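You operate a simulated robot arm through the tools that you are given. There is no shell and no other tool.

Carry out the task below with a simulated robot arm. There is one attempt and no reset: what you move stays moved.

TASK
Gauge the teal and purple tubes: good one in the green bin, worn one in the grey.
Fine: tube on the gauge peg, lever forward and back, read the display.

Only the result counts: the job must be done as asked and must still hold three seconds after the hand-in. Knocking over, shifting, dropping, spilling or breaking anything else fails it.

THE ROBOT
A 6-joint arm with a fingered hand, fixed in place. Base frame: the origin is at the foot of the arm, x ahead of it, y to its left, z up; the work surface is at about z = 57. Lengths are in cm, angles in rad, forces in N, time in s.
With the tool pointing down near the work surface it reaches from about 28 to 72 cm from the base axis. Its first joint turns from -2.007 to 2.007 rad. Payload 4 kg.
The tool frame sits at the grasp point between the pads (the TCP): z along the fingers, y along the line on which they close. The tips reach 2.6 cm beyond it. The gripper opens to 13.2 cm. The gripper's body begins 7.3 cm behind the TCP. The gripper is a hand of 4 fingers: y runs from the thumb to the fingers, the wrist lies at [0, 0, -23.9] in the tool frame, and closing takes about 1.5 s.
Orientation is that of the tool frame in the base frame, as a unit quaternion [x, y, z, w]. With the fingers straight down and closing along the base's y, the tool's x points along the base's -x, its y along +y and its z along -z.

THE INTERFACE
- The arm moves only by the tool step_arm. Its argument "steps" is a list of rows, each an object (a shift or turn left out is 0, a gripper value left out holds the last) with "xyz": the shift along the tool's x, y, z in cm, a list of three; "rot": the turn, a rotation vector about the tool's x, y, z in rad, a list of three. In form: [{"xyz": [x, y, z], "rot": [ax, ay, az]}, ...]. A call has 1 to 20 rows; each row is the pose to reach, as a shift and turn from the pose commanded when the call began, along the tool's axes at that moment. "grip" is the finger opening in cm, from 0 to 13.2, set as the call begins (left out, the last holds). A row lasts 0.2 s, in which the tool goes at most 5 cm and 0.15 rad; a call with a longer step from one row to the next is refused whole, and so is a gripper value outside its range. A pose out of reach is approached as far as the arm can. The call stops where the force on the tool passes 40 N (or 10 N more than at its start, if that is more) or the arm is blocked; 0.2 s more then pass. Each finger travels about 15.3 cm/s and halts on what it meets, pressing with about 23 N; the grip force reading is that of the motor and also rises with nothing between the fingers. The clock runs only during rows and for 0.2 s after the last one: add rows that repeat a pose to give the fingers time. It gives the time, the measured TCP pose, the force on the tool (base axes), the opening and the grip force at its end, in the units of the frame above (readings bear some noise), with the torque about the TCP (base axes, N m) and any sound that the robot's microphone picked up, and new pictures: "pictures" is both (left out), scene, wrist or none.
- Cameras (640 x 400 px; columns grow to the right, rows downward): "scene" is fixed at [39.77, -65, 139.58]; the picture's right is [0.89, -0.45, 0.00], its down [-0.30, -0.60, -0.74] and it looks along [0.33, 0.66, -0.67] (base axes); focal length 313 px, centre (320, 200). "wrist" rides on the gripper at [6.8, 0.2, -9.7] in the tool frame; the picture's right is [-0.03, 1.00, 0.00], its down [-0.82, -0.02, -0.58] and it looks along [-0.58, -0.02, 0.82] (tool axes); focal length 270 px, centre (320, 200). There is no depth. A picture from a camera that has moved, and an enlarged one, comes with that camera's place and axes in the base frame and with its lens.
- slide_trunk(by): slides the trunk up (or, below 0, down) by that many cm; the arm rides with it, the base frame stays. It gives what a move gives, with no picture.
- set_fingers(finger1, finger2, finger3, thumb_bend): sets how far each is bent, from 0 (flat) to 1 (curled in); at 0.3 the hand is open as for a grip, at 0.7 the pads meet at the TCP. One left out holds its place. A second passes; each finger stops where it meets its share of the squeeze, and holds until it gets a number again. A gripper value or a shape takes the hand back. It gives what a move gives, with no picture; readings hold the bend of each and the force on the fingers (four entries, about 0 where the hand has none), thumb and palm.
- set_grasp(shape): the hand has 4 fingers and takes this shape, open, in about a second: jaw (thumb against the fingers, like two jaws); tri (thumb and two fingers); tip (a fingertip pinch); poke (one finger out to press); point (the index stretched); flat (the hand flat); cup (the hand cupped); fist (a fist). The gripper value then closes the fingers along that shape, each until it touches; the sizes above hold for jaw. It gives what a move gives, with no picture.
- inspect(camera, box): a new picture of the part [left, top, right, bottom] of that camera's present view, enlarged. The clock stands still meanwhile.
- hand_in(): hands the job in; it is judged then, once.

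Places have to be worked out from the pictures, the camera data and where the tool is seen. Open the gripper and draw the arm clear of the work before you hand the job in, unless the task says otherwise.

The tools are called after ">>>" as name(argument=value, ...) on one line, values as JSON. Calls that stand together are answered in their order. step_arm: Moves the arm, as the interface text tells. Its arguments: {"type":"object","properties":{"steps":{"type":"array"},"grip":{"type":"number"},"pictures":{"type":"string","enum":["both","scene","wrist","none"]}},"required":["steps"]} The other tools are called the same way: slide_trunk (by) slides the trunk up or down; set_grasp (shape) gives the hand a shape; set_fingers (finger1, finger2, finger3, thumb_bend) moves the fingers one by one; inspect (camera, box) takes an enlarged picture of a part of a camera's view; hand_in () hands the job in.

At the start:

```text
t: 0.0
ee_pos: [49.73, 25.41, 103.76]
tcp_rot: [0.0, 1.0, -0.001, 0.0]
contact_force: [0.3, -0.3, -0.6]
ft_torque: [0.02, -0.02, -0.02]
width: 13.19
grip_force: 0.0
shape: jaw
bend: [0.3, 0.3, 0.3, 0.3]
finger forces: [0.0, 0.0, 0.1, 0.1, 0.0, 0.0]
trunk travel left (down, up): [-75.0, 24.0]
```

scene: 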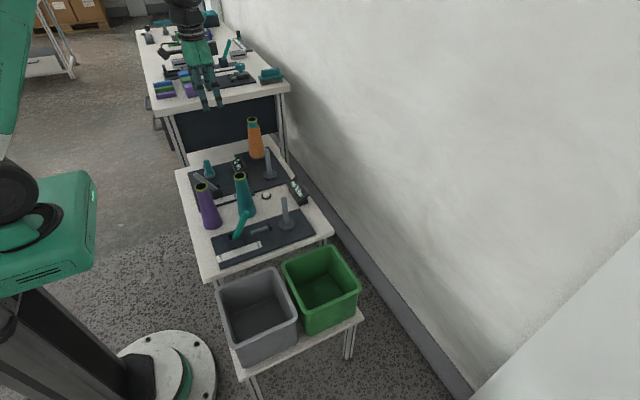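
wrist: 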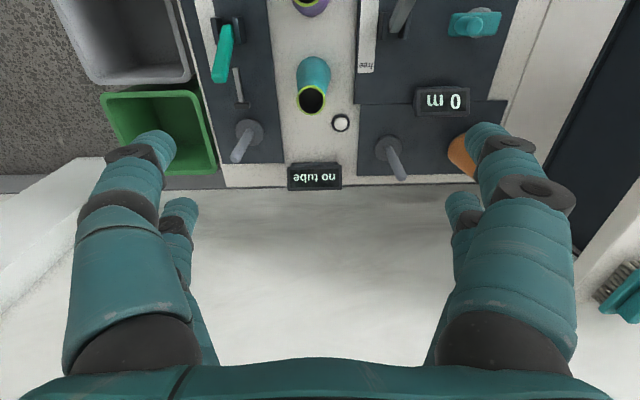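

The pictures show a table with two gauge-like stations, teal, purple and orange tubes, and two bins. I enlarge both views before moving.

>>> inspect(camera="scene", box=[160, 100, 360, 225])

>>> inspect(camera="scene", box=[180, 190, 380, 315])

>>> inspect(camera="wrist", box=[80, 0, 400, 200])

>>> inspect(camera="wrist", box=[320, 0, 640, 200])

```text
3.20 times, centred on (260, 162) of scene
camera zoom: at [39.77, -65.0, 139.58], right [0.89, -0.45, 0.0], down [-0.3, -0.6, -0.74], along [0.33, 0.66, -0.67], focal length 1002 px, centre (512, 320)
```

zoom: 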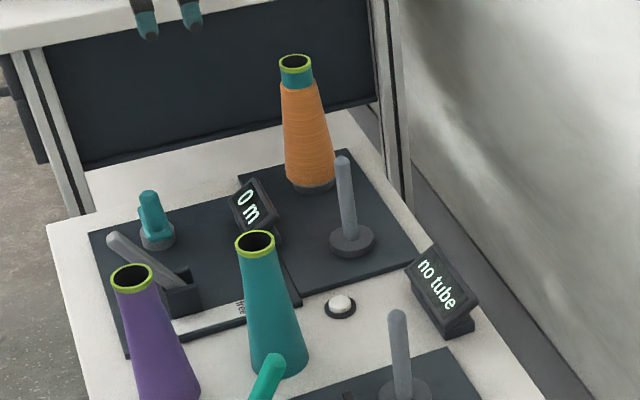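

```text
3.20 times, centred on (280, 252) of scene
camera zoom: at [39.77, -65.0, 139.58], right [0.89, -0.45, 0.0], down [-0.3, -0.6, -0.74], along [0.33, 0.66, -0.67], focal length 1002 px, centre (448, 32)
```

zoom: 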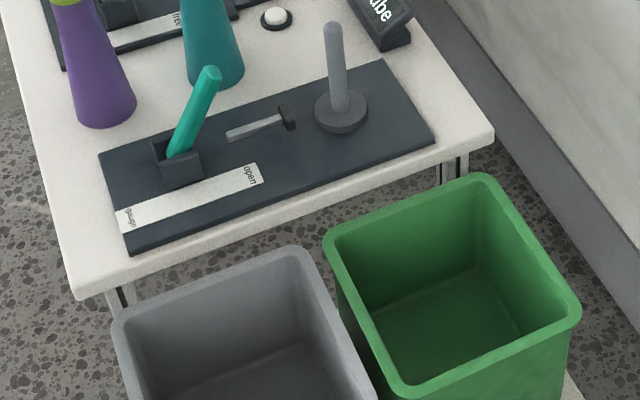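

```text
2.00 times, centred on (240, 100) of wrist
camera zoom: at [42.82, 25.54, 113.37], right [0.03, 1.0, 0.0], down [0.82, -0.02, 0.58], along [0.58, -0.02, -0.82], focal length 541 px, centre (480, 400)
```

zoom: 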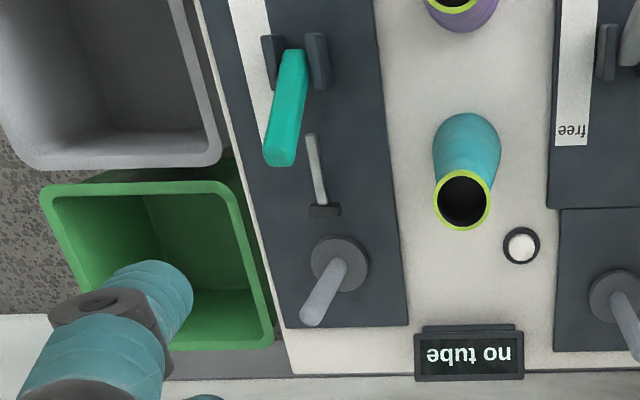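

```text
2.00 times, centred on (480, 100) of wrist
camera zoom: at [42.82, 25.54, 113.37], right [0.03, 1.0, 0.0], down [0.82, -0.02, 0.58], along [0.58, -0.02, -0.82], focal length 541 px, centre (0, 400)
```

zoom: 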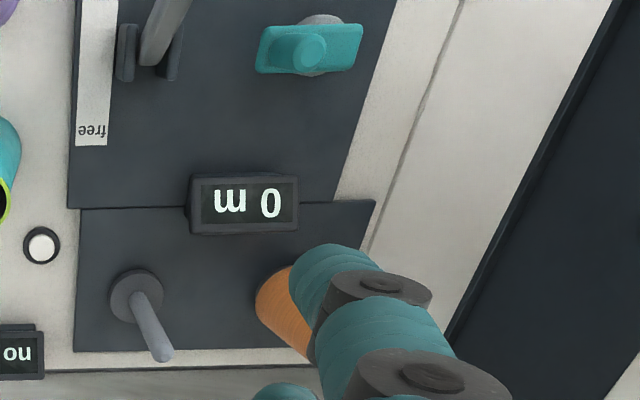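

I estimate the gauge peg at about (63.5, 9.7), with its top near z 70. The lever tip is near (51, 10, 69), the teal tube at (53, 23.5) and the purple tube at (40, 23), both about 17 cm tall. I move high above the lever and grey bin to view the layout from a second viewpoint.

>>> step_arm(steps=[{"xyz": [2.5, -4, 0]}, {"xyz": [5, -8, 0]}, {"xyz": [7.5, -12, 0]}, {"xyz": [10, -16, 0]}, {"xyz": [11, -19, 0]}, {"xyz": [11, -19, 0]}])

```text
t: 1.4
ee_pos: [38.58, 6.55, 103.72]
tcp_rot: [0.0, 1.0, 0.0, 0.0]
contact_force: [-0.3, -0.6, 0.0]
ft_torque: [0.0, 0.02, -0.04]
width: 13.18
grip_force: 0.0
shape: jaw
bend: [0.3, 0.3, 0.3, 0.3]
finger forces: [0.0, 0.0, 0.1, 0.1, 0.0, 0.0]
trunk travel left (down, up): [-75.0, 24.0]
camera wrist: at [31.83, 6.79, 113.45], right [0.03, 1.0, 0.0], down [0.82, -0.02, 0.58], along [0.58, -0.01, -0.82], focal length 270 px, centre (320, 200)
```

scene: 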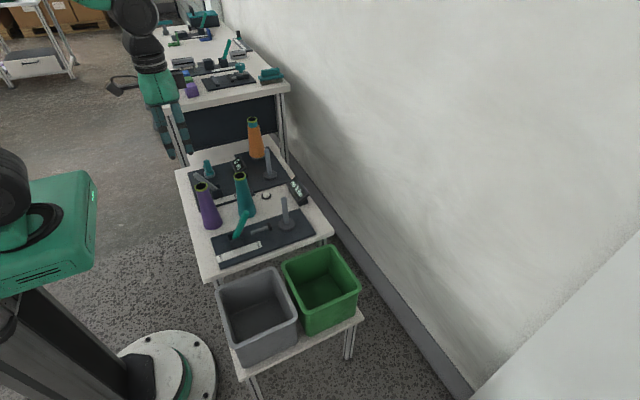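
wrist: 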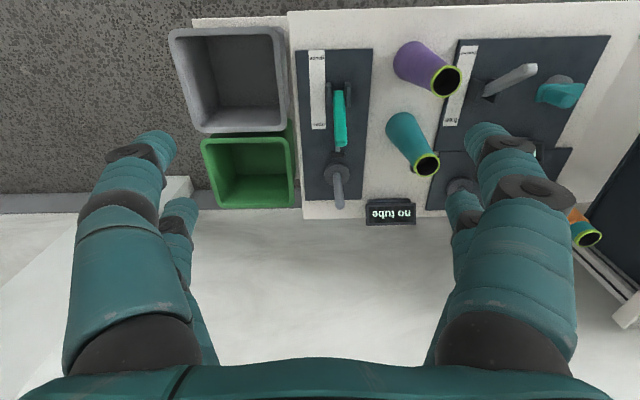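

The new view shows both bins, the gauge with its peg and lever, and all the tubes. I enlarge it to fix positions.

>>> inspect(camera="wrist", box=[160, 10, 416, 170])

>>> inspect(camera="wrist", box=[280, 30, 480, 155])

>>> inspect(camera="wrist", box=[280, 130, 440, 230])

```text
2.50 times, centred on (288, 90) of wrist
camera zoom: at [31.83, 6.79, 113.45], right [0.03, 1.0, 0.0], down [0.82, -0.02, 0.58], along [0.58, -0.01, -0.82], focal length 676 px, centre (400, 475)
```

zoom: 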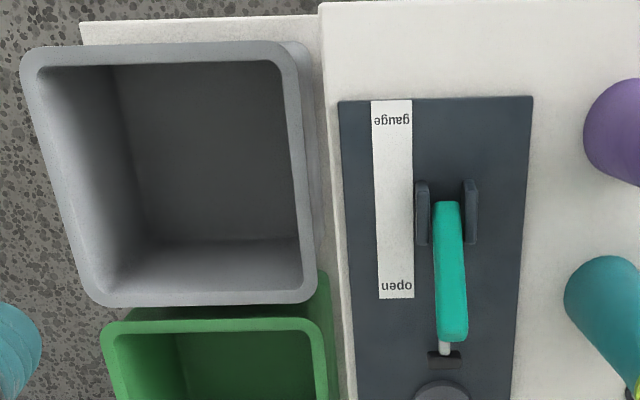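

```text
3.20 times, centred on (380, 92) of wrist
camera zoom: at [31.83, 6.79, 113.45], right [0.03, 1.0, 0.0], down [0.82, -0.02, 0.58], along [0.58, -0.01, -0.82], focal length 865 px, centre (128, 544)
```

zoom: 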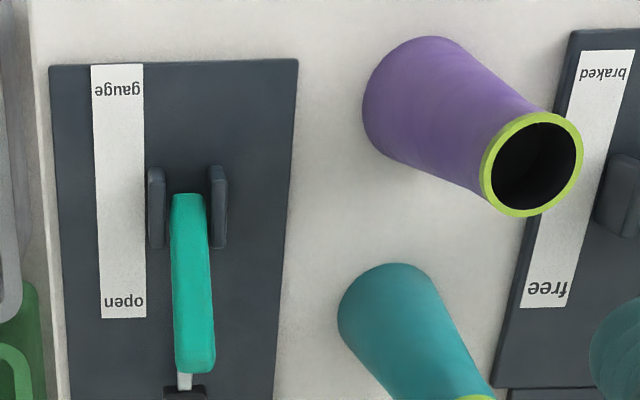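

```text
4.00 times, centred on (360, 180) of wrist
camera zoom: at [31.83, 6.79, 113.45], right [0.03, 1.0, 0.0], down [0.82, -0.02, 0.58], along [0.58, -0.01, -0.82], focal length 1081 px, centre (160, 280)
```

zoom: 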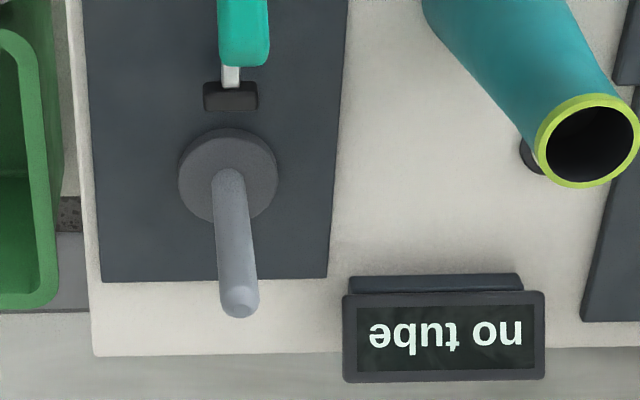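

Cross-checking the two views puts the teal tube axis at about (53.2, 23.6), the purple at (40.5, 23.7) and the gauge peg at (63.3, 9.9). The lever is in "open", pivoting near x 45.3, with "gauge" toward the robot. I move above the teal tube with the hand partly closed.

>>> step_arm(steps=[{"xyz": [-2.4, 2.85, 1.0]}, {"xyz": [-4.8, 5.7, 2.0]}, {"xyz": [-7.3, 8.5, 3.0]}, {"xyz": [-9.7, 11.4, 5.5]}, {"xyz": [-12.2, 14.2, 8.5]}, {"xyz": [-14.6, 17.05, 11.7]}, {"xyz": [-14.6, 17.05, 11.7]}, {"xyz": [-14.6, 17.05, 11.7]}], grip=9)

```text
t: 3.2
ee_pos: [53.33, 23.52, 91.68]
tcp_rot: [0.0, 1.0, 0.0, 0.0]
contact_force: [0.3, -0.3, -0.2]
ft_torque: [0.01, 0.02, 0.03]
width: 9.03
grip_force: 0.1
shape: jaw
bend: [0.68, 0.68, 0.68, 0.6]
finger forces: [0.0, 0.0, 0.1, 0.0, 0.0, 0.0]
trunk travel left (down, up): [-75.0, 24.0]
camera wrist: at [46.48, 23.65, 101.45], right [0.03, 1.0, 0.0], down [0.82, -0.02, 0.58], along [0.58, -0.01, -0.82], focal length 270 px, centre (320, 200)
```

scene: 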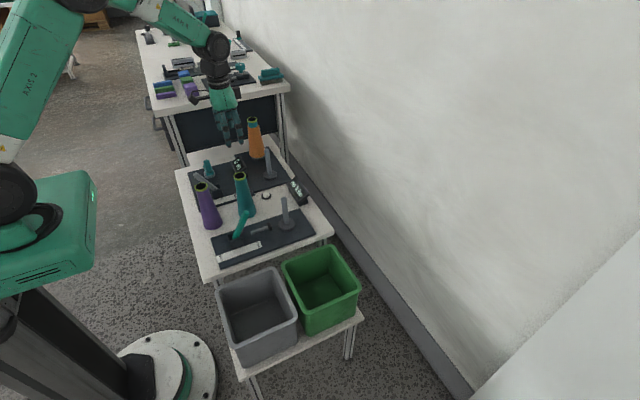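
wrist: 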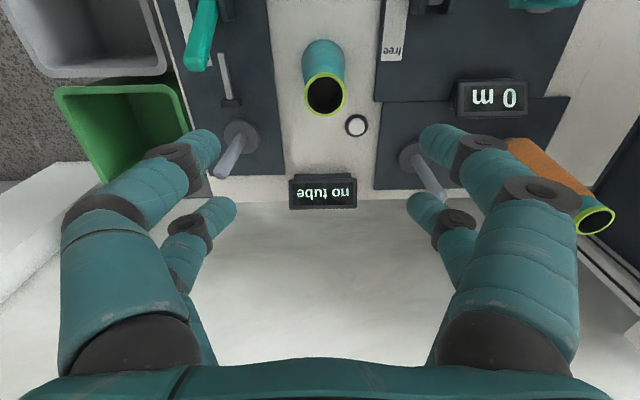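

The tube rim sits about 0.4 cm to +y of the hand's centre and is otherwise aligned. I descend until the fingertips straddle the rim and check again.

>>> step_arm(steps=[{"xyz": [0, 0.35, 3]}, {"xyz": [0, 0.35, 7]}, {"xyz": [0, 0.35, 11]}, {"xyz": [0, 0.35, 14]}, {"xyz": [0, 0.35, 15.5]}, {"xyz": [0, 0.35, 15.5]}])

```text
t: 4.6
ee_pos: [53.34, 23.71, 76.47]
tcp_rot: [0.001, 1.0, 0.0, 0.0]
contact_force: [-0.1, -0.6, 0.4]
ft_torque: [0.0, -0.01, 0.01]
width: 9.04
grip_force: 0.1
shape: jaw
bend: [0.68, 0.68, 0.68, 0.6]
finger forces: [0.0, 0.1, 0.0, 0.0, 0.0, 0.0]
trunk travel left (down, up): [-75.0, 24.0]
camera wrist: at [46.54, 23.94, 86.12], right [0.03, 1.0, 0.0], down [0.82, -0.02, 0.58], along [0.58, -0.01, -0.82], focal length 270 px, centre (320, 200)
```

scene: 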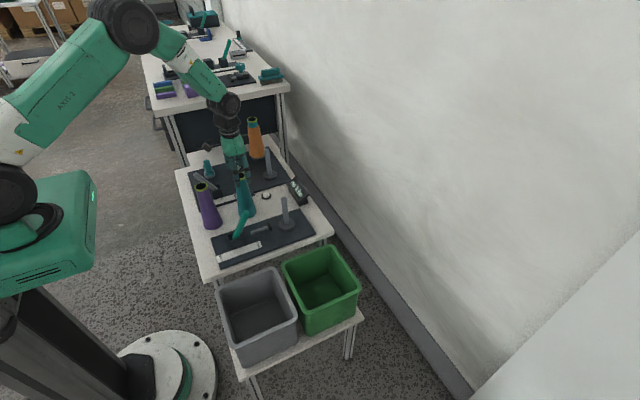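
wrist: 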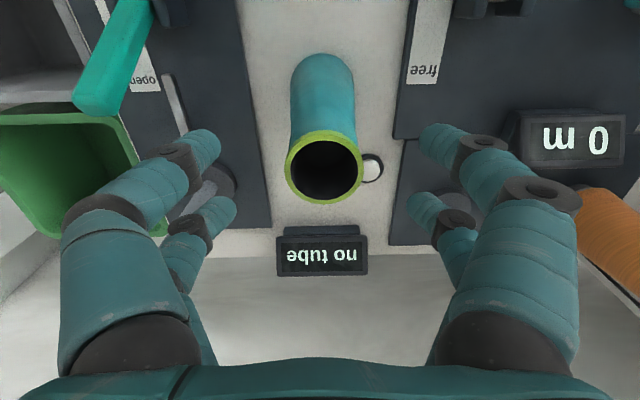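

The rim is centred between the fingers at about (53.4, 23.9, 73.7). I go down 6.3 cm and close on the tube.

>>> step_arm(steps=[{"xyz": [0, 0.2, 2.5]}, {"xyz": [0, 0.2, 5]}, {"xyz": [0, 0.2, 6.3]}, {"xyz": [0, 0.2, 6.3]}], pictures="wrist")

>>> step_arm(steps=[{"xyz": [0, 0, 0]}, {"xyz": [0, 0, 0]}, {"xyz": [0, 0, 0]}, {"xyz": [0, 0, 0]}, {"xyz": [0, 0, 0]}, {"xyz": [0, 0, 0]}, {"xyz": [0, 0, 0]}, {"xyz": [0, 0, 0]}], grip=0)

```text
t: 5.6
ee_pos: [53.32, 23.94, 70.28]
tcp_rot: [0.0, 1.0, 0.0, 0.0]
contact_force: [-0.9, 1.3, 0.1]
ft_torque: [-0.03, 0.01, 0.02]
width: 9.02
grip_force: 0.0
shape: jaw
bend: [0.68, 0.68, 0.68, 0.6]
finger forces: [0.0, 0.0, 0.0, 0.1, 0.0, 0.1]
trunk travel left (down, up): [-75.0, 24.0]
camera wrist: at [46.53, 24.06, 79.89], right [0.03, 1.0, 0.0], down [0.82, -0.02, 0.58], along [0.58, -0.01, -0.82], focal length 270 px, centre (320, 200)
```

wrist: 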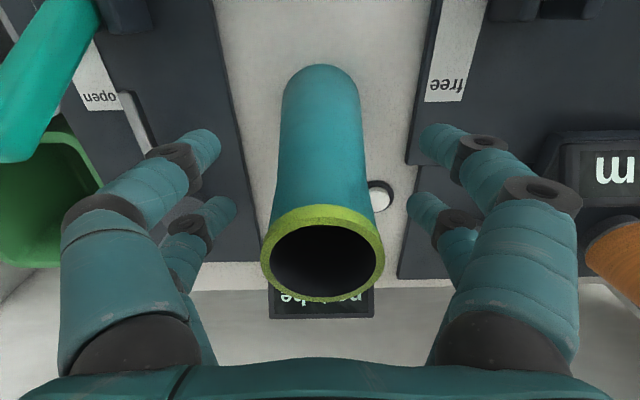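

```text
t: 7.4
ee_pos: [53.38, 23.96, 70.29]
tcp_rot: [0.0, 1.0, -0.001, 0.0]
contact_force: [-0.2, -0.3, -0.1]
ft_torque: [-0.02, 0.0, -0.02]
width: 2.48
grip_force: 22.8
shape: jaw
bend: [0.73, 0.73, 0.73, 0.7]
finger forces: [21.2, 21.0, 20.4, 0.0, 19.9, 0.1]
trunk travel left (down, up): [-75.0, 24.0]
camera wrist: at [46.52, 24.06, 79.91], right [0.03, 1.0, 0.0], down [0.82, -0.02, 0.58], along [0.58, -0.02, -0.82], focal length 270 px, centre (320, 200)
```

scene: 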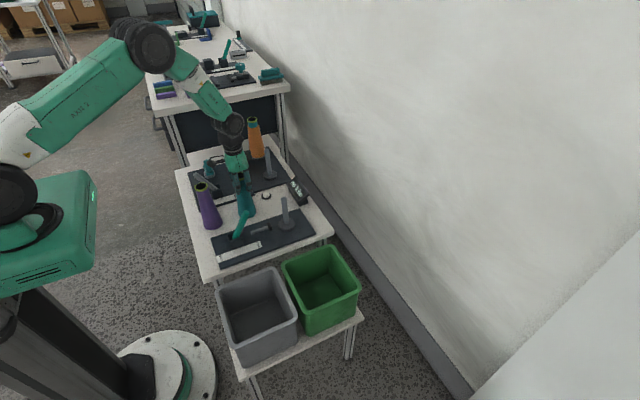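
wrist: 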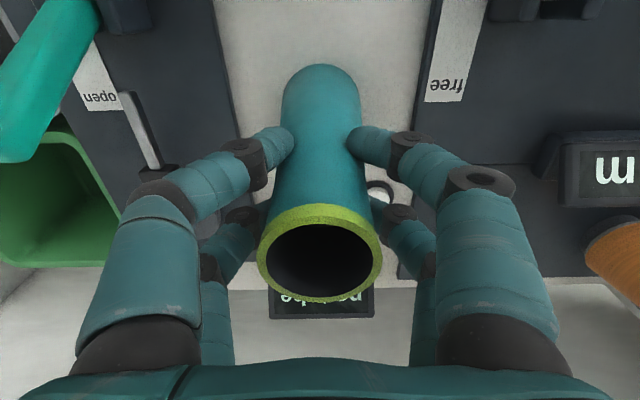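

The fingers all report about 20 N on the tube. I lift straight up to check that it is held.

>>> step_arm(steps=[{"xyz": [0, 0, -1.5]}, {"xyz": [0, 0, -4]}, {"xyz": [0, 0, -7]}, {"xyz": [0, 0, -10]}, {"xyz": [0, 0, -13]}, {"xyz": [0, 0, -16]}, {"xyz": [0, 0, -19]}, {"xyz": [0, 0, -20.5]}, {"xyz": [0, 0, -20.5]}])

```text
t: 9.4
ee_pos: [53.25, 24.13, 90.65]
tcp_rot: [-0.001, 1.0, 0.0, 0.0]
contact_force: [0.4, -0.3, -0.8]
ft_torque: [-0.02, 0.0, -0.01]
width: 2.49
grip_force: 23.2
shape: jaw
bend: [0.73, 0.73, 0.73, 0.7]
finger forces: [21.5, 21.6, 20.8, 0.0, 20.3, 0.1]
trunk travel left (down, up): [-75.0, 24.0]
camera wrist: at [46.35, 24.27, 100.45], right [0.03, 1.0, 0.0], down [0.82, -0.02, 0.58], along [0.58, -0.02, -0.82], focal length 270 px, centre (320, 200)
```

scene: 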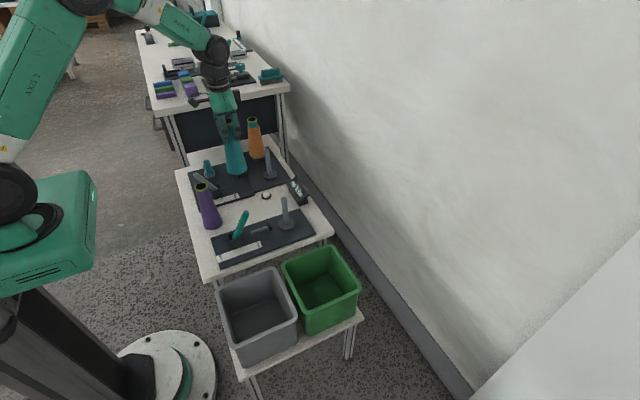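
wrist: 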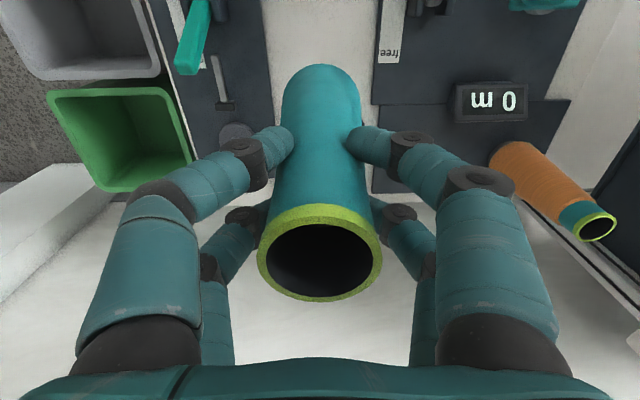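

The teal tube is lifted and held straight. I move it over the gauge peg at this height, with the tube bottom near z 77 against a peg top near 71.

>>> step_arm(steps=[{"xyz": [-1.5, -2, 0]}, {"xyz": [-3.5, -5, 0]}, {"xyz": [-5.8, -8, 0]}, {"xyz": [-8, -11, 0]}, {"xyz": [-9.6, -13.3, 0]}, {"xyz": [-10.2, -14.2, 0]}, {"xyz": [-10.2, -14.2, 0]}, {"xyz": [-10.2, -14.2, 0]}])

>>> inspect(camera="scene", box=[220, 100, 380, 250])

```text
t: 11.2
ee_pos: [63.42, 9.69, 90.51]
tcp_rot: [0.0, 1.0, 0.0, 0.0]
contact_force: [-0.2, -0.3, -0.4]
ft_torque: [0.01, -0.01, 0.0]
width: 2.47
grip_force: 23.2
shape: jaw
bend: [0.73, 0.73, 0.73, 0.7]
finger forces: [21.6, 21.7, 20.9, 0.0, 20.2, 0.1]
trunk travel left (down, up): [-75.0, 24.0]
camera wrist: at [56.61, 9.94, 100.22], right [0.03, 1.0, 0.0], down [0.82, -0.02, 0.58], along [0.58, -0.02, -0.82], focal length 270 px, centre (320, 200)
```

scene: 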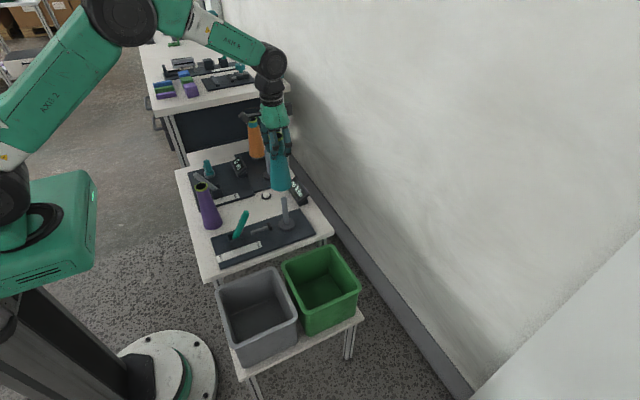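
wrist: 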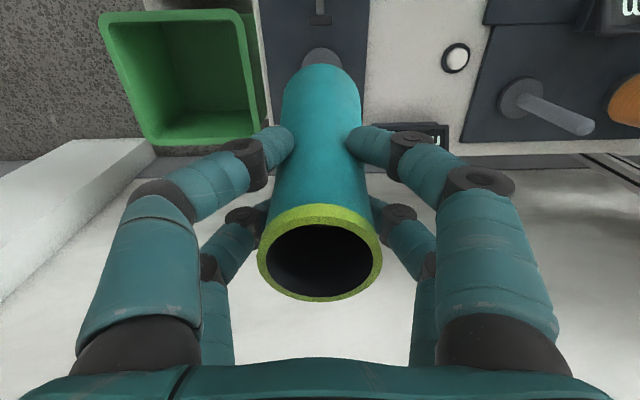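

```text
2.67 times, centred on (300, 175) of scene
camera zoom: at [39.77, -65.0, 139.58], right [0.89, -0.45, 0.0], down [-0.3, -0.6, -0.74], along [0.33, 0.66, -0.67], focal length 835 px, centre (373, 267)
```

zoom: 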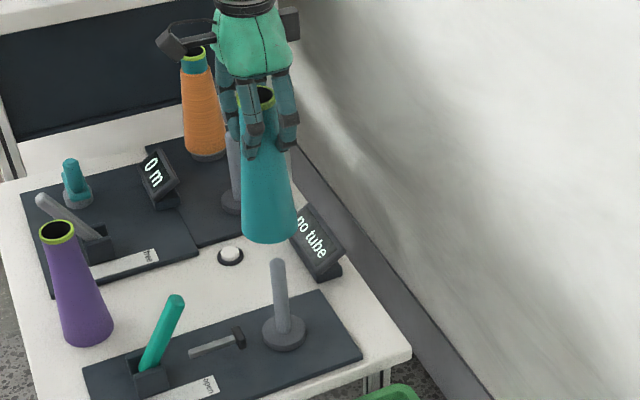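

In the scene view the tube bottom looks about 1 cm left of the peg's line, so I enlarge both views for a finer comparison before lowering.

>>> inspect(camera="wrist", box=[256, 0, 416, 100])

>>> inspect(camera="scene", box=[252, 120, 332, 240])

```text
4.00 times, centred on (336, 50) of wrist
camera zoom: at [56.61, 9.94, 100.22], right [0.03, 1.0, 0.0], down [0.82, -0.02, 0.58], along [0.58, -0.02, -0.82], focal length 1081 px, centre (256, 800)
```

zoom: 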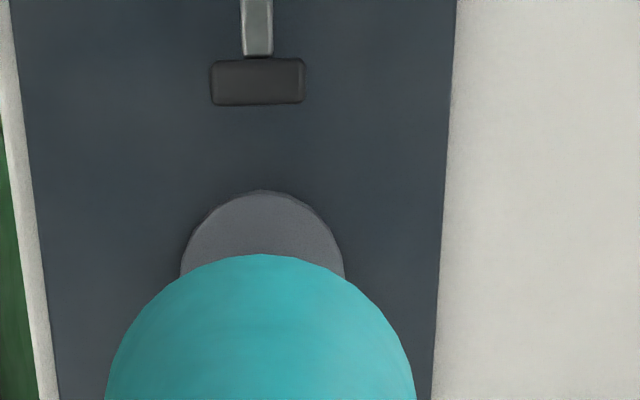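

```text
3.33 times, centred on (292, 180) of scene
camera zoom: at [39.77, -65.0, 139.58], right [0.89, -0.45, 0.0], down [-0.3, -0.6, -0.74], along [0.33, 0.66, -0.67], focal length 1044 px, centre (413, 267)
```

zoom: 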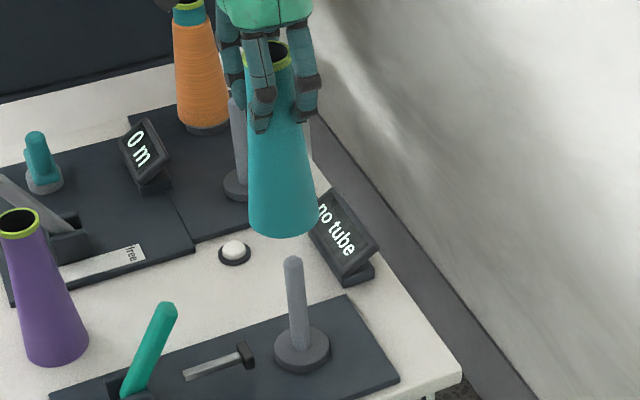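

The wrist view shows y aligned, and both views agree the peg is about 0.5 cm further in +x. I shift by that and lower the tube over the peg, stopping a little above the seat.

>>> step_arm(steps=[{"xyz": [-0.5, 0, 0]}, {"xyz": [-0.5, 0, 2]}, {"xyz": [-0.5, 0, 4.5]}, {"xyz": [-0.5, 0, 7]}, {"xyz": [-0.5, 0, 7]}])

>>> inspect(camera="scene", box=[252, 120, 332, 240])

```text
t: 12.4
ee_pos: [63.93, 9.72, 83.58]
tcp_rot: [0.0, 1.0, 0.0, 0.0]
contact_force: [-0.4, -0.5, -0.8]
ft_torque: [-0.02, 0.03, 0.02]
width: 2.49
grip_force: 22.8
shape: jaw
bend: [0.73, 0.73, 0.73, 0.7]
finger forces: [21.8, 21.8, 20.9, 0.0, 20.4, 0.0]
trunk travel left (down, up): [-75.0, 24.0]
camera wrist: at [57.03, 9.91, 93.21], right [0.03, 1.0, 0.0], down [0.82, -0.02, 0.58], along [0.58, -0.02, -0.82], focal length 270 px, centre (320, 200)
```

scene: 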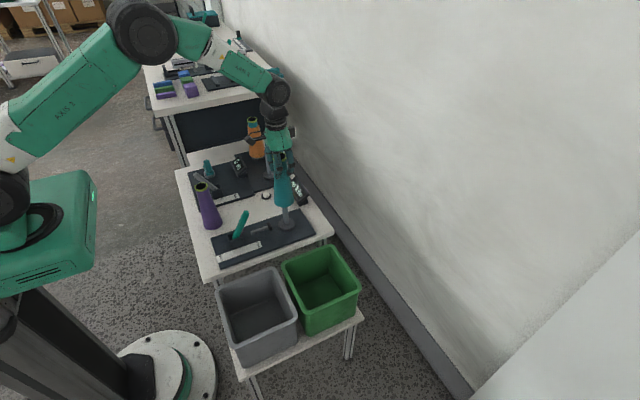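
wrist: 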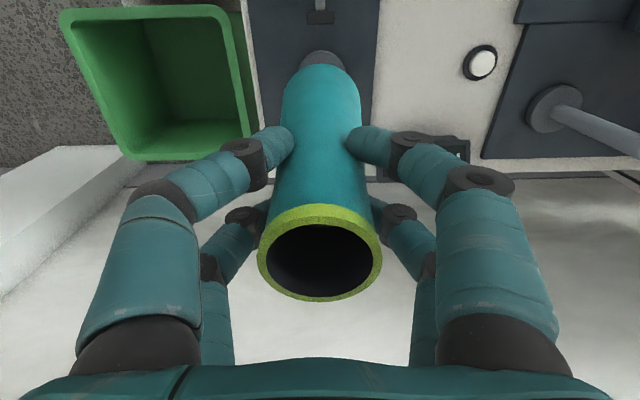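

```text
3.33 times, centred on (292, 180) of scene
camera zoom: at [39.77, -65.0, 139.58], right [0.89, -0.45, 0.0], down [-0.3, -0.6, -0.74], along [0.33, 0.66, -0.67], focal length 1044 px, centre (413, 267)
```

zoom: 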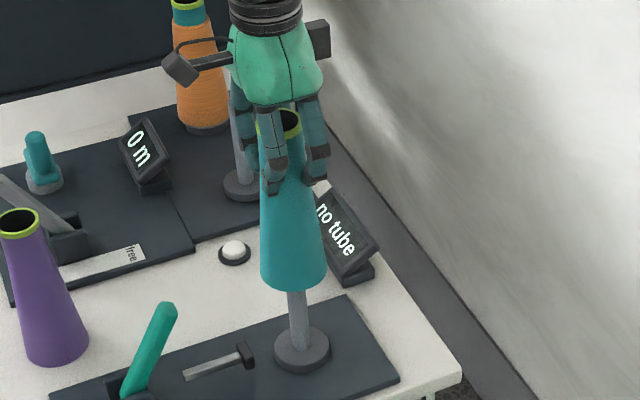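

The tube is now concentric with the peg line and the peg is inside it. I lower further in smaller steps.

>>> step_arm(steps=[{"xyz": [0, 0, 2.5]}, {"xyz": [0, 0, 5]}, {"xyz": [0, 0, 7.5]}, {"xyz": [0, 0, 9]}, {"xyz": [0, 0, 10]}, {"xyz": [0, 0, 10]}])

>>> inspect(camera="scene", box=[252, 150, 332, 250])

```text
t: 13.8
ee_pos: [64.04, 9.74, 73.7]
tcp_rot: [0.0, 1.0, 0.0, 0.0]
contact_force: [0.0, 0.4, -2.0]
ft_torque: [0.01, 0.01, 0.03]
width: 2.47
grip_force: 23.0
shape: jaw
bend: [0.73, 0.73, 0.73, 0.7]
finger forces: [21.9, 22.0, 21.2, 0.0, 20.4, 0.0]
trunk travel left (down, up): [-75.0, 24.0]
camera wrist: at [57.15, 9.97, 83.31], right [0.03, 1.0, 0.0], down [0.82, -0.02, 0.58], along [0.58, -0.01, -0.82], focal length 270 px, centre (320, 200)
```

scene: 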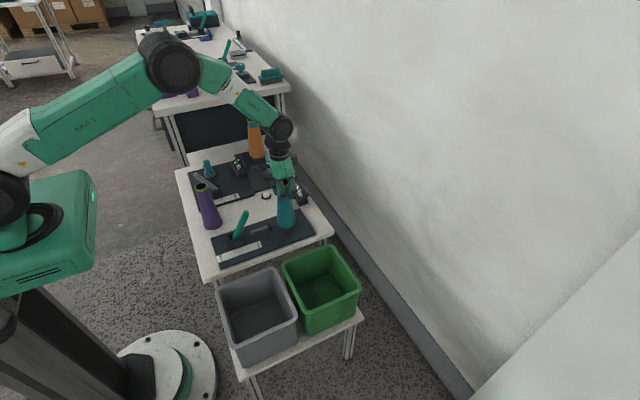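
wrist: 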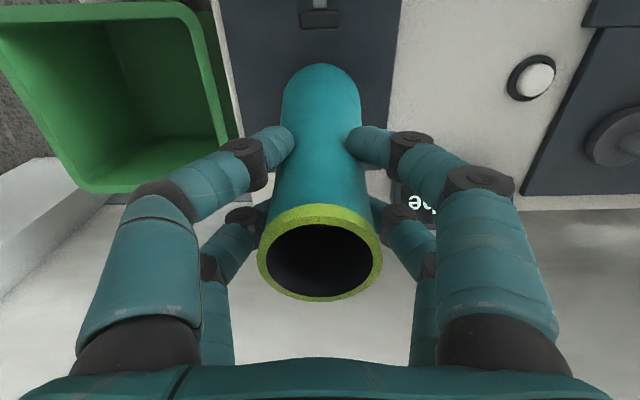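

```text
4.00 times, centred on (292, 200) of scene
camera zoom: at [39.77, -65.0, 139.58], right [0.89, -0.45, 0.0], down [-0.3, -0.6, -0.74], along [0.33, 0.66, -0.67], focal length 1252 px, centre (432, 200)
```

zoom: 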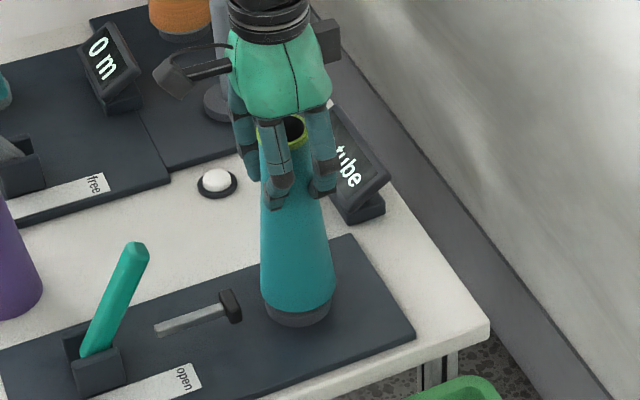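

The tube is centred over the flange, about 1 cm above it. I lower in small steps and watch the force.

>>> step_arm(steps=[{"xyz": [0, 0, 0.4]}, {"xyz": [0, 0, 0.8]}, {"xyz": [0, 0, 1.1]}, {"xyz": [0, 0, 1.1]}], pictures="none")

>>> inspect(camera="scene", box=[252, 150, 332, 250])

```text
t: 14.8
ee_pos: [63.93, 9.6, 72.7]
tcp_rot: [0.002, 1.0, 0.0, 0.0]
contact_force: [0.5, 1.4, 3.2]
ft_torque: [0.1, 0.02, 0.03]
width: 2.47
grip_force: 22.9
shape: jaw
bend: [0.73, 0.73, 0.73, 0.7]
finger forces: [22.6, 22.8, 21.2, 0.0, 20.5, 0.0]
trunk travel left (down, up): [-75.0, 24.0]
```

```text
4.00 times, centred on (292, 200) of scene
camera zoom: at [39.77, -65.0, 139.58], right [0.89, -0.45, 0.0], down [-0.3, -0.6, -0.74], along [0.33, 0.66, -0.67], focal length 1252 px, centre (432, 200)
```

zoom: 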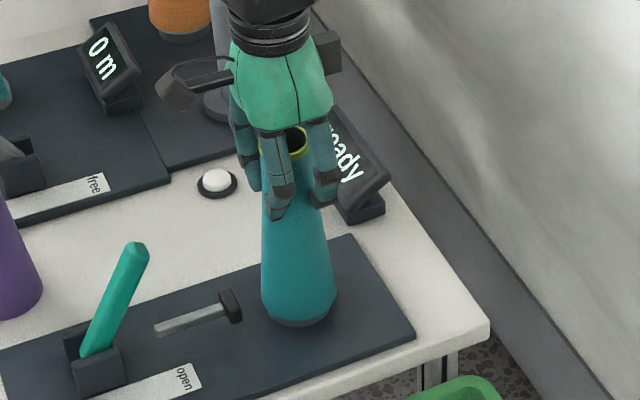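

The display now reads "ready" and the force shows the tube is seated. I open the hand modestly to release it.

>>> step_arm(steps=[{"xyz": [0, 0, 0]}, {"xyz": [0, 0, 0]}, {"xyz": [0, 0, 0]}, {"xyz": [0, 0, 0]}, {"xyz": [0, 0, 0]}], grip=8)

>>> inspect(camera="scene", box=[252, 150, 332, 250])

```text
t: 16.0
ee_pos: [64.04, 9.61, 72.6]
tcp_rot: [0.0, 1.0, 0.0, 0.0]
contact_force: [-0.5, 0.4, 0.2]
ft_torque: [0.01, 0.01, 0.01]
width: 7.96
grip_force: 0.0
shape: jaw
bend: [0.71, 0.71, 0.71, 0.7]
finger forces: [0.1, 0.0, 0.0, 0.0, 0.0, 0.0]
trunk travel left (down, up): [-75.0, 24.0]
camera wrist: at [57.11, 9.86, 82.26], right [0.03, 1.0, 0.0], down [0.82, -0.02, 0.58], along [0.58, -0.02, -0.82], focal length 270 px, centre (320, 200)
```

scene: 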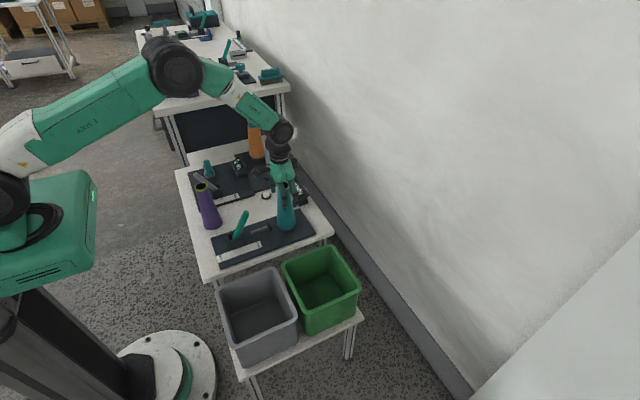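
wrist: 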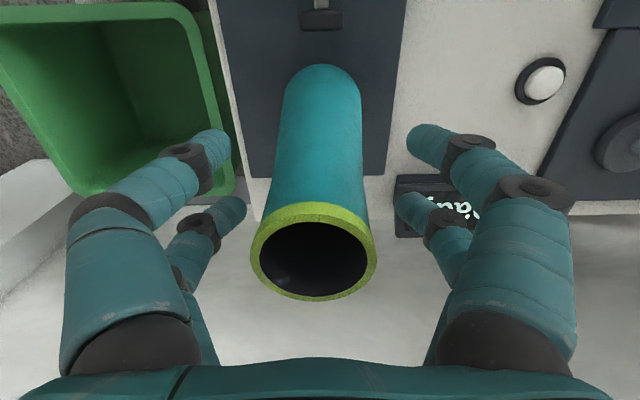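

```text
4.00 times, centred on (292, 200) of scene
camera zoom: at [39.77, -65.0, 139.58], right [0.89, -0.45, 0.0], down [-0.3, -0.6, -0.74], along [0.33, 0.66, -0.67], focal length 1252 px, centre (432, 200)
```

zoom: 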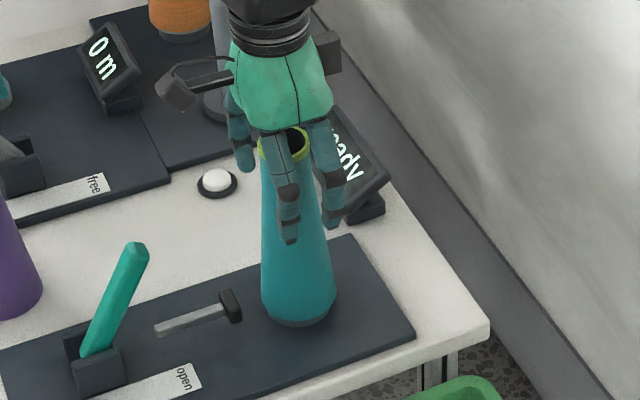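

The tube stands free on the peg and the display reads "ready". I rise clear, then move over the gap between lever and peg and close the hand to use it as a pusher.

>>> step_arm(steps=[{"xyz": [0, 0, -2.5]}, {"xyz": [0, 0, -5.5]}, {"xyz": [0, 0, -9]}, {"xyz": [0, 0, -12.5]}, {"xyz": [0, 0, -14]}, {"xyz": [0, 0, -14]}], pictures="none")

>>> step_arm(steps=[{"xyz": [2.5, 0.2, 0]}, {"xyz": [5.5, 0.2, 0]}, {"xyz": [7.8, 0.2, 0]}, {"xyz": [7.8, 0.2, 0]}, {"xyz": [7.8, 0.2, 0]}, {"xyz": [7.8, 0.2, 0]}, {"xyz": [7.8, 0.2, 0]}], grip=0)

>>> inspect(camera="scene", box=[220, 120, 340, 250])

```text
t: 17.4
ee_pos: [63.8, 9.82, 86.7]
tcp_rot: [0.0, 1.0, 0.0, 0.001]
contact_force: [-0.2, -0.1, 0.0]
ft_torque: [-0.03, -0.01, -0.01]
width: 7.96
grip_force: 0.1
shape: jaw
bend: [0.71, 0.71, 0.71, 0.7]
finger forces: [0.0, 0.0, 0.0, 0.0, 0.0, 0.1]
trunk travel left (down, up): [-75.0, 24.0]
```

```text
t: 19.0
ee_pos: [55.99, 10.03, 86.87]
tcp_rot: [0.0, 1.0, 0.001, 0.0]
contact_force: [-0.3, 0.2, -0.6]
ft_torque: [-0.01, 0.02, 0.02]
width: 0.0
grip_force: 23.5
shape: jaw
bend: [0.62, 0.63, 0.63, 0.7]
finger forces: [0.1, 0.1, 0.1, 0.0, 0.0, 0.0]
trunk travel left (down, up): [-75.0, 24.0]
camera wrist: at [49.21, 10.16, 96.41], right [0.03, 1.0, 0.0], down [0.82, -0.02, 0.58], along [0.58, -0.02, -0.82], focal length 270 px, centre (320, 200)
```

scene: 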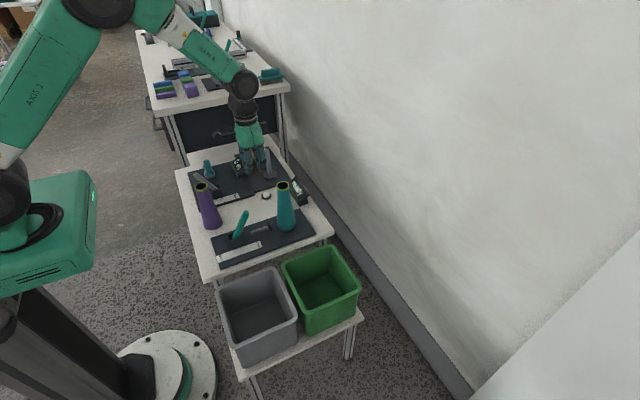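
wrist: 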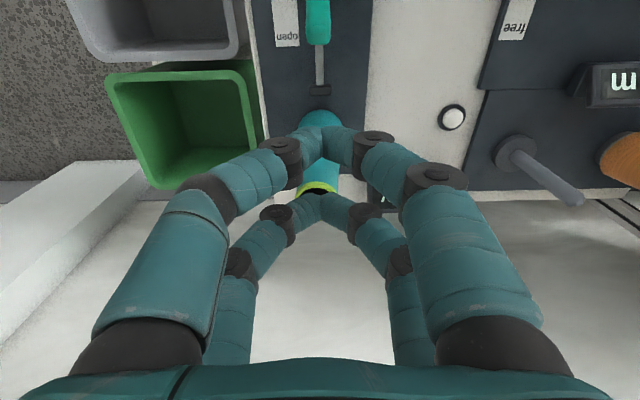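

```text
3.08 times, centred on (280, 185) of scene
camera zoom: at [39.77, -65.0, 139.58], right [0.89, -0.45, 0.0], down [-0.3, -0.6, -0.74], along [0.33, 0.66, -0.67], focal length 963 px, centre (443, 246)
```

zoom: 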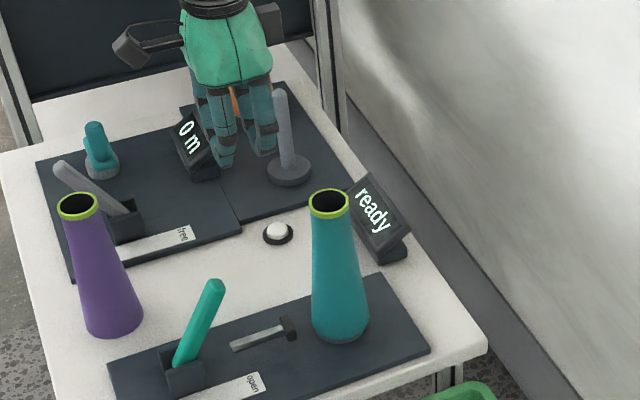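

The display reads "ready" and the lever tip's far end is at about x 51.8. The closed fingers span about ±3 cm in x, so I descend at x 56.3 in the gap between lever and tube.

>>> step_arm(steps=[{"xyz": [-0.3, -0.1, 3]}, {"xyz": [-0.3, -0.1, 7]}, {"xyz": [-0.3, -0.1, 10]}, {"xyz": [-0.3, -0.1, 10]}], pictures="wrist")

>>> inspect(camera="scene", box=[220, 140, 340, 260])

```text
t: 20.0
ee_pos: [56.17, 9.86, 76.61]
tcp_rot: [0.001, 1.0, 0.0, 0.0]
contact_force: [0.2, -0.3, 0.0]
ft_torque: [0.03, -0.03, 0.01]
width: 0.0
grip_force: 23.0
shape: jaw
bend: [0.62, 0.63, 0.63, 0.7]
finger forces: [0.0, 0.1, 0.0, 0.0, 0.0, 0.1]
trunk travel left (down, up): [-75.0, 24.0]
camera wrist: at [49.4, 10.14, 86.34], right [0.03, 1.0, 0.0], down [0.82, -0.02, 0.58], along [0.58, -0.02, -0.82], focal length 270 px, centre (320, 200)
```

wrist: 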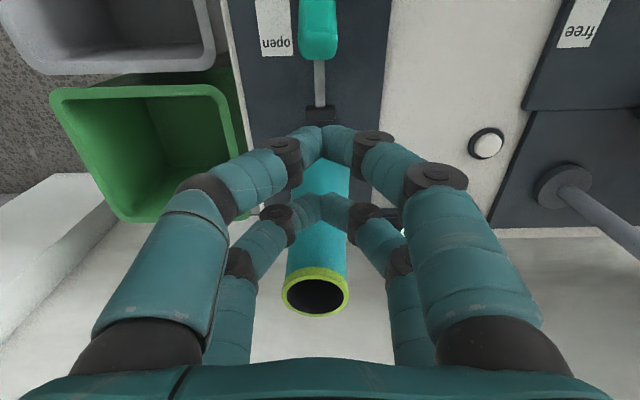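

```text
3.33 times, centred on (280, 200) of scene
camera zoom: at [39.77, -65.0, 139.58], right [0.89, -0.45, 0.0], down [-0.3, -0.6, -0.74], along [0.33, 0.66, -0.67], focal length 1044 px, centre (453, 200)
```

zoom: 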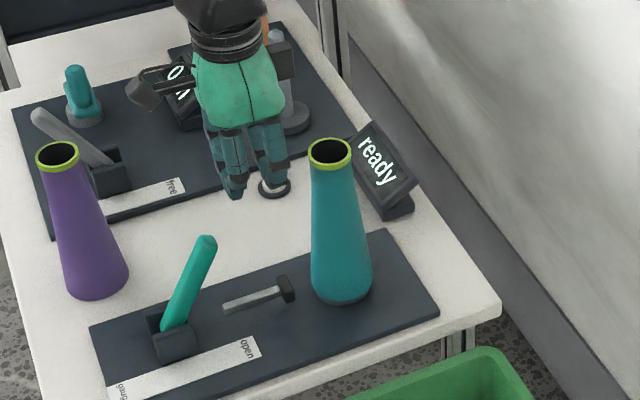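

The alignment is good, with the fingers between lever and tube. I descend to TCP z 68.3.

>>> step_arm(steps=[{"xyz": [-0.1, 0, 2.5]}, {"xyz": [-0.1, 0, 5]}, {"xyz": [-0.1, 0, 7.2]}, {"xyz": [-0.1, 0, 8.3]}, {"xyz": [-0.1, 0, 8.3]}], pictures="wrist")

>>> inspect(camera="scene", box=[220, 140, 340, 260])

```text
t: 21.2
ee_pos: [56.51, 9.76, 68.29]
tcp_rot: [-0.001, 1.0, 0.0, 0.0]
contact_force: [-0.1, 0.4, -0.5]
ft_torque: [0.01, 0.01, -0.01]
width: 0.0
grip_force: 23.4
shape: jaw
bend: [0.62, 0.63, 0.63, 0.7]
finger forces: [0.0, 0.0, 0.0, 0.0, 0.0, 0.1]
trunk travel left (down, up): [-75.0, 24.0]
camera wrist: at [49.59, 10.02, 77.94], right [0.03, 1.0, 0.0], down [0.82, -0.02, 0.58], along [0.58, -0.02, -0.82], focal length 270 px, centre (320, 200)
```

wrist: 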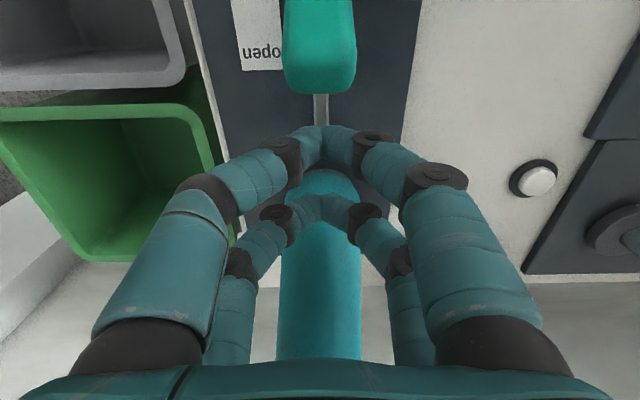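

```text
3.33 times, centred on (280, 200) of scene
camera zoom: at [39.77, -65.0, 139.58], right [0.89, -0.45, 0.0], down [-0.3, -0.6, -0.74], along [0.33, 0.66, -0.67], focal length 1044 px, centre (453, 200)
```

zoom: 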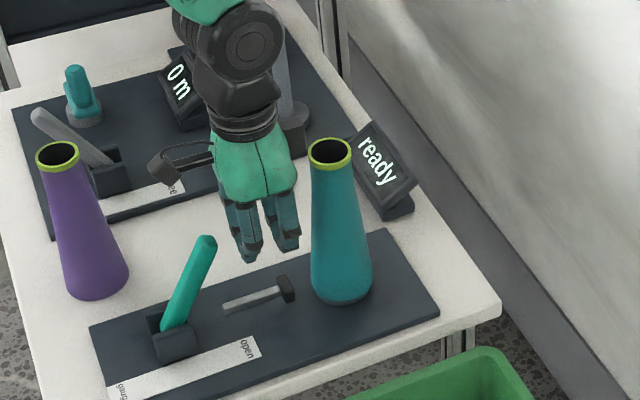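

The fingers are clear on the +x side of the lever at the right height. I push toward the robot in small steps.

>>> step_arm(steps=[{"xyz": [1, 0, 0]}, {"xyz": [2, 0, 0]}, {"xyz": [3, 0, 0]}, {"xyz": [4, 0, 0]}, {"xyz": [5, 0, 0]}, {"xyz": [6, 0, 0]}, {"xyz": [7, 0, 0]}, {"xyz": [8, 0, 0]}, {"xyz": [8, 0, 0]}], pictures="wrist")

>>> inspect(camera="scene", box=[220, 140, 340, 260])

```text
t: 23.2
ee_pos: [48.39, 10.01, 68.37]
tcp_rot: [0.001, 1.0, 0.0, 0.0]
contact_force: [0.9, -0.3, 0.6]
ft_torque: [0.03, 0.02, -0.02]
width: 0.0
grip_force: 22.9
shape: jaw
bend: [0.62, 0.63, 0.63, 0.7]
finger forces: [0.0, 0.0, 0.2, 0.1, 0.1, 0.0]
trunk travel left (down, up): [-75.0, 24.0]
camera wrist: at [41.6, 10.15, 78.02], right [0.03, 1.0, 0.0], down [0.82, -0.02, 0.58], along [0.58, -0.01, -0.82], focal length 270 px, centre (320, 200)
```

wrist: 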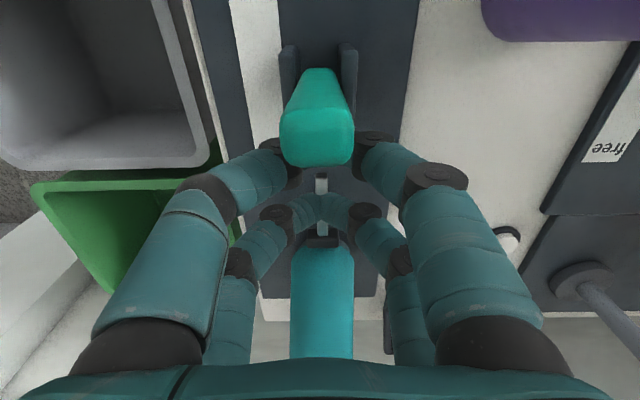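

```text
3.33 times, centred on (280, 200) of scene
camera zoom: at [39.77, -65.0, 139.58], right [0.89, -0.45, 0.0], down [-0.3, -0.6, -0.74], along [0.33, 0.66, -0.67], focal length 1044 px, centre (453, 200)
```

zoom: 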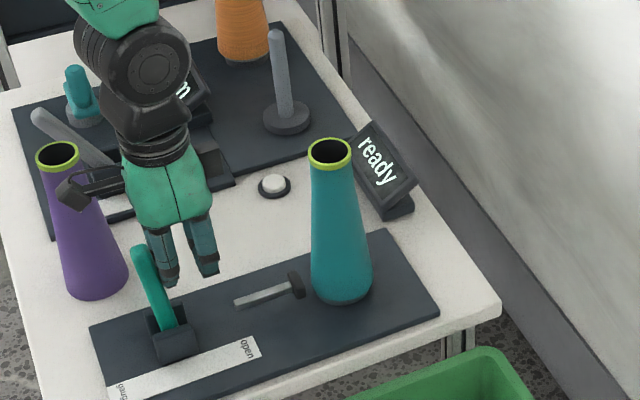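

The lever is just past vertical and the plunger has advanced toward the tube, with low force. I keep pushing toward "gauge".

>>> step_arm(steps=[{"xyz": [0.8, 0, 0]}, {"xyz": [1.6, 0, 0]}, {"xyz": [2.2, 0, 0]}, {"xyz": [2.8, 0, 0]}, {"xyz": [2.8, 0, 0]}], pictures="wrist")

>>> inspect(camera="scene", box=[220, 140, 340, 260])

```text
t: 24.4
ee_pos: [45.47, 9.84, 68.28]
tcp_rot: [-0.001, 1.0, 0.0, -0.001]
contact_force: [0.1, -0.6, 1.1]
ft_torque: [0.0, -0.05, 0.0]
width: 0.02
grip_force: 22.6
shape: jaw
bend: [0.62, 0.63, 0.63, 0.7]
finger forces: [0.0, 0.1, 0.1, 0.0, 0.0, 0.0]
trunk travel left (down, up): [-75.0, 24.0]
camera wrist: at [38.76, 10.03, 77.96], right [0.03, 1.0, 0.0], down [0.82, -0.02, 0.58], along [0.58, -0.02, -0.82], focal length 270 px, centre (320, 200)
```

wrist: 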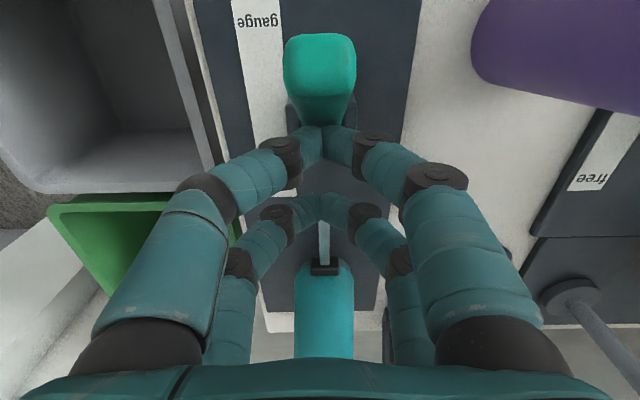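

```text
3.33 times, centred on (280, 200) of scene
camera zoom: at [39.77, -65.0, 139.58], right [0.89, -0.45, 0.0], down [-0.3, -0.6, -0.74], along [0.33, 0.66, -0.67], focal length 1044 px, centre (453, 200)
```

zoom: 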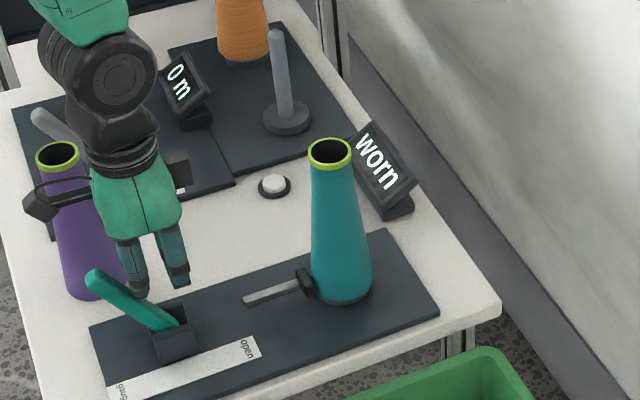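

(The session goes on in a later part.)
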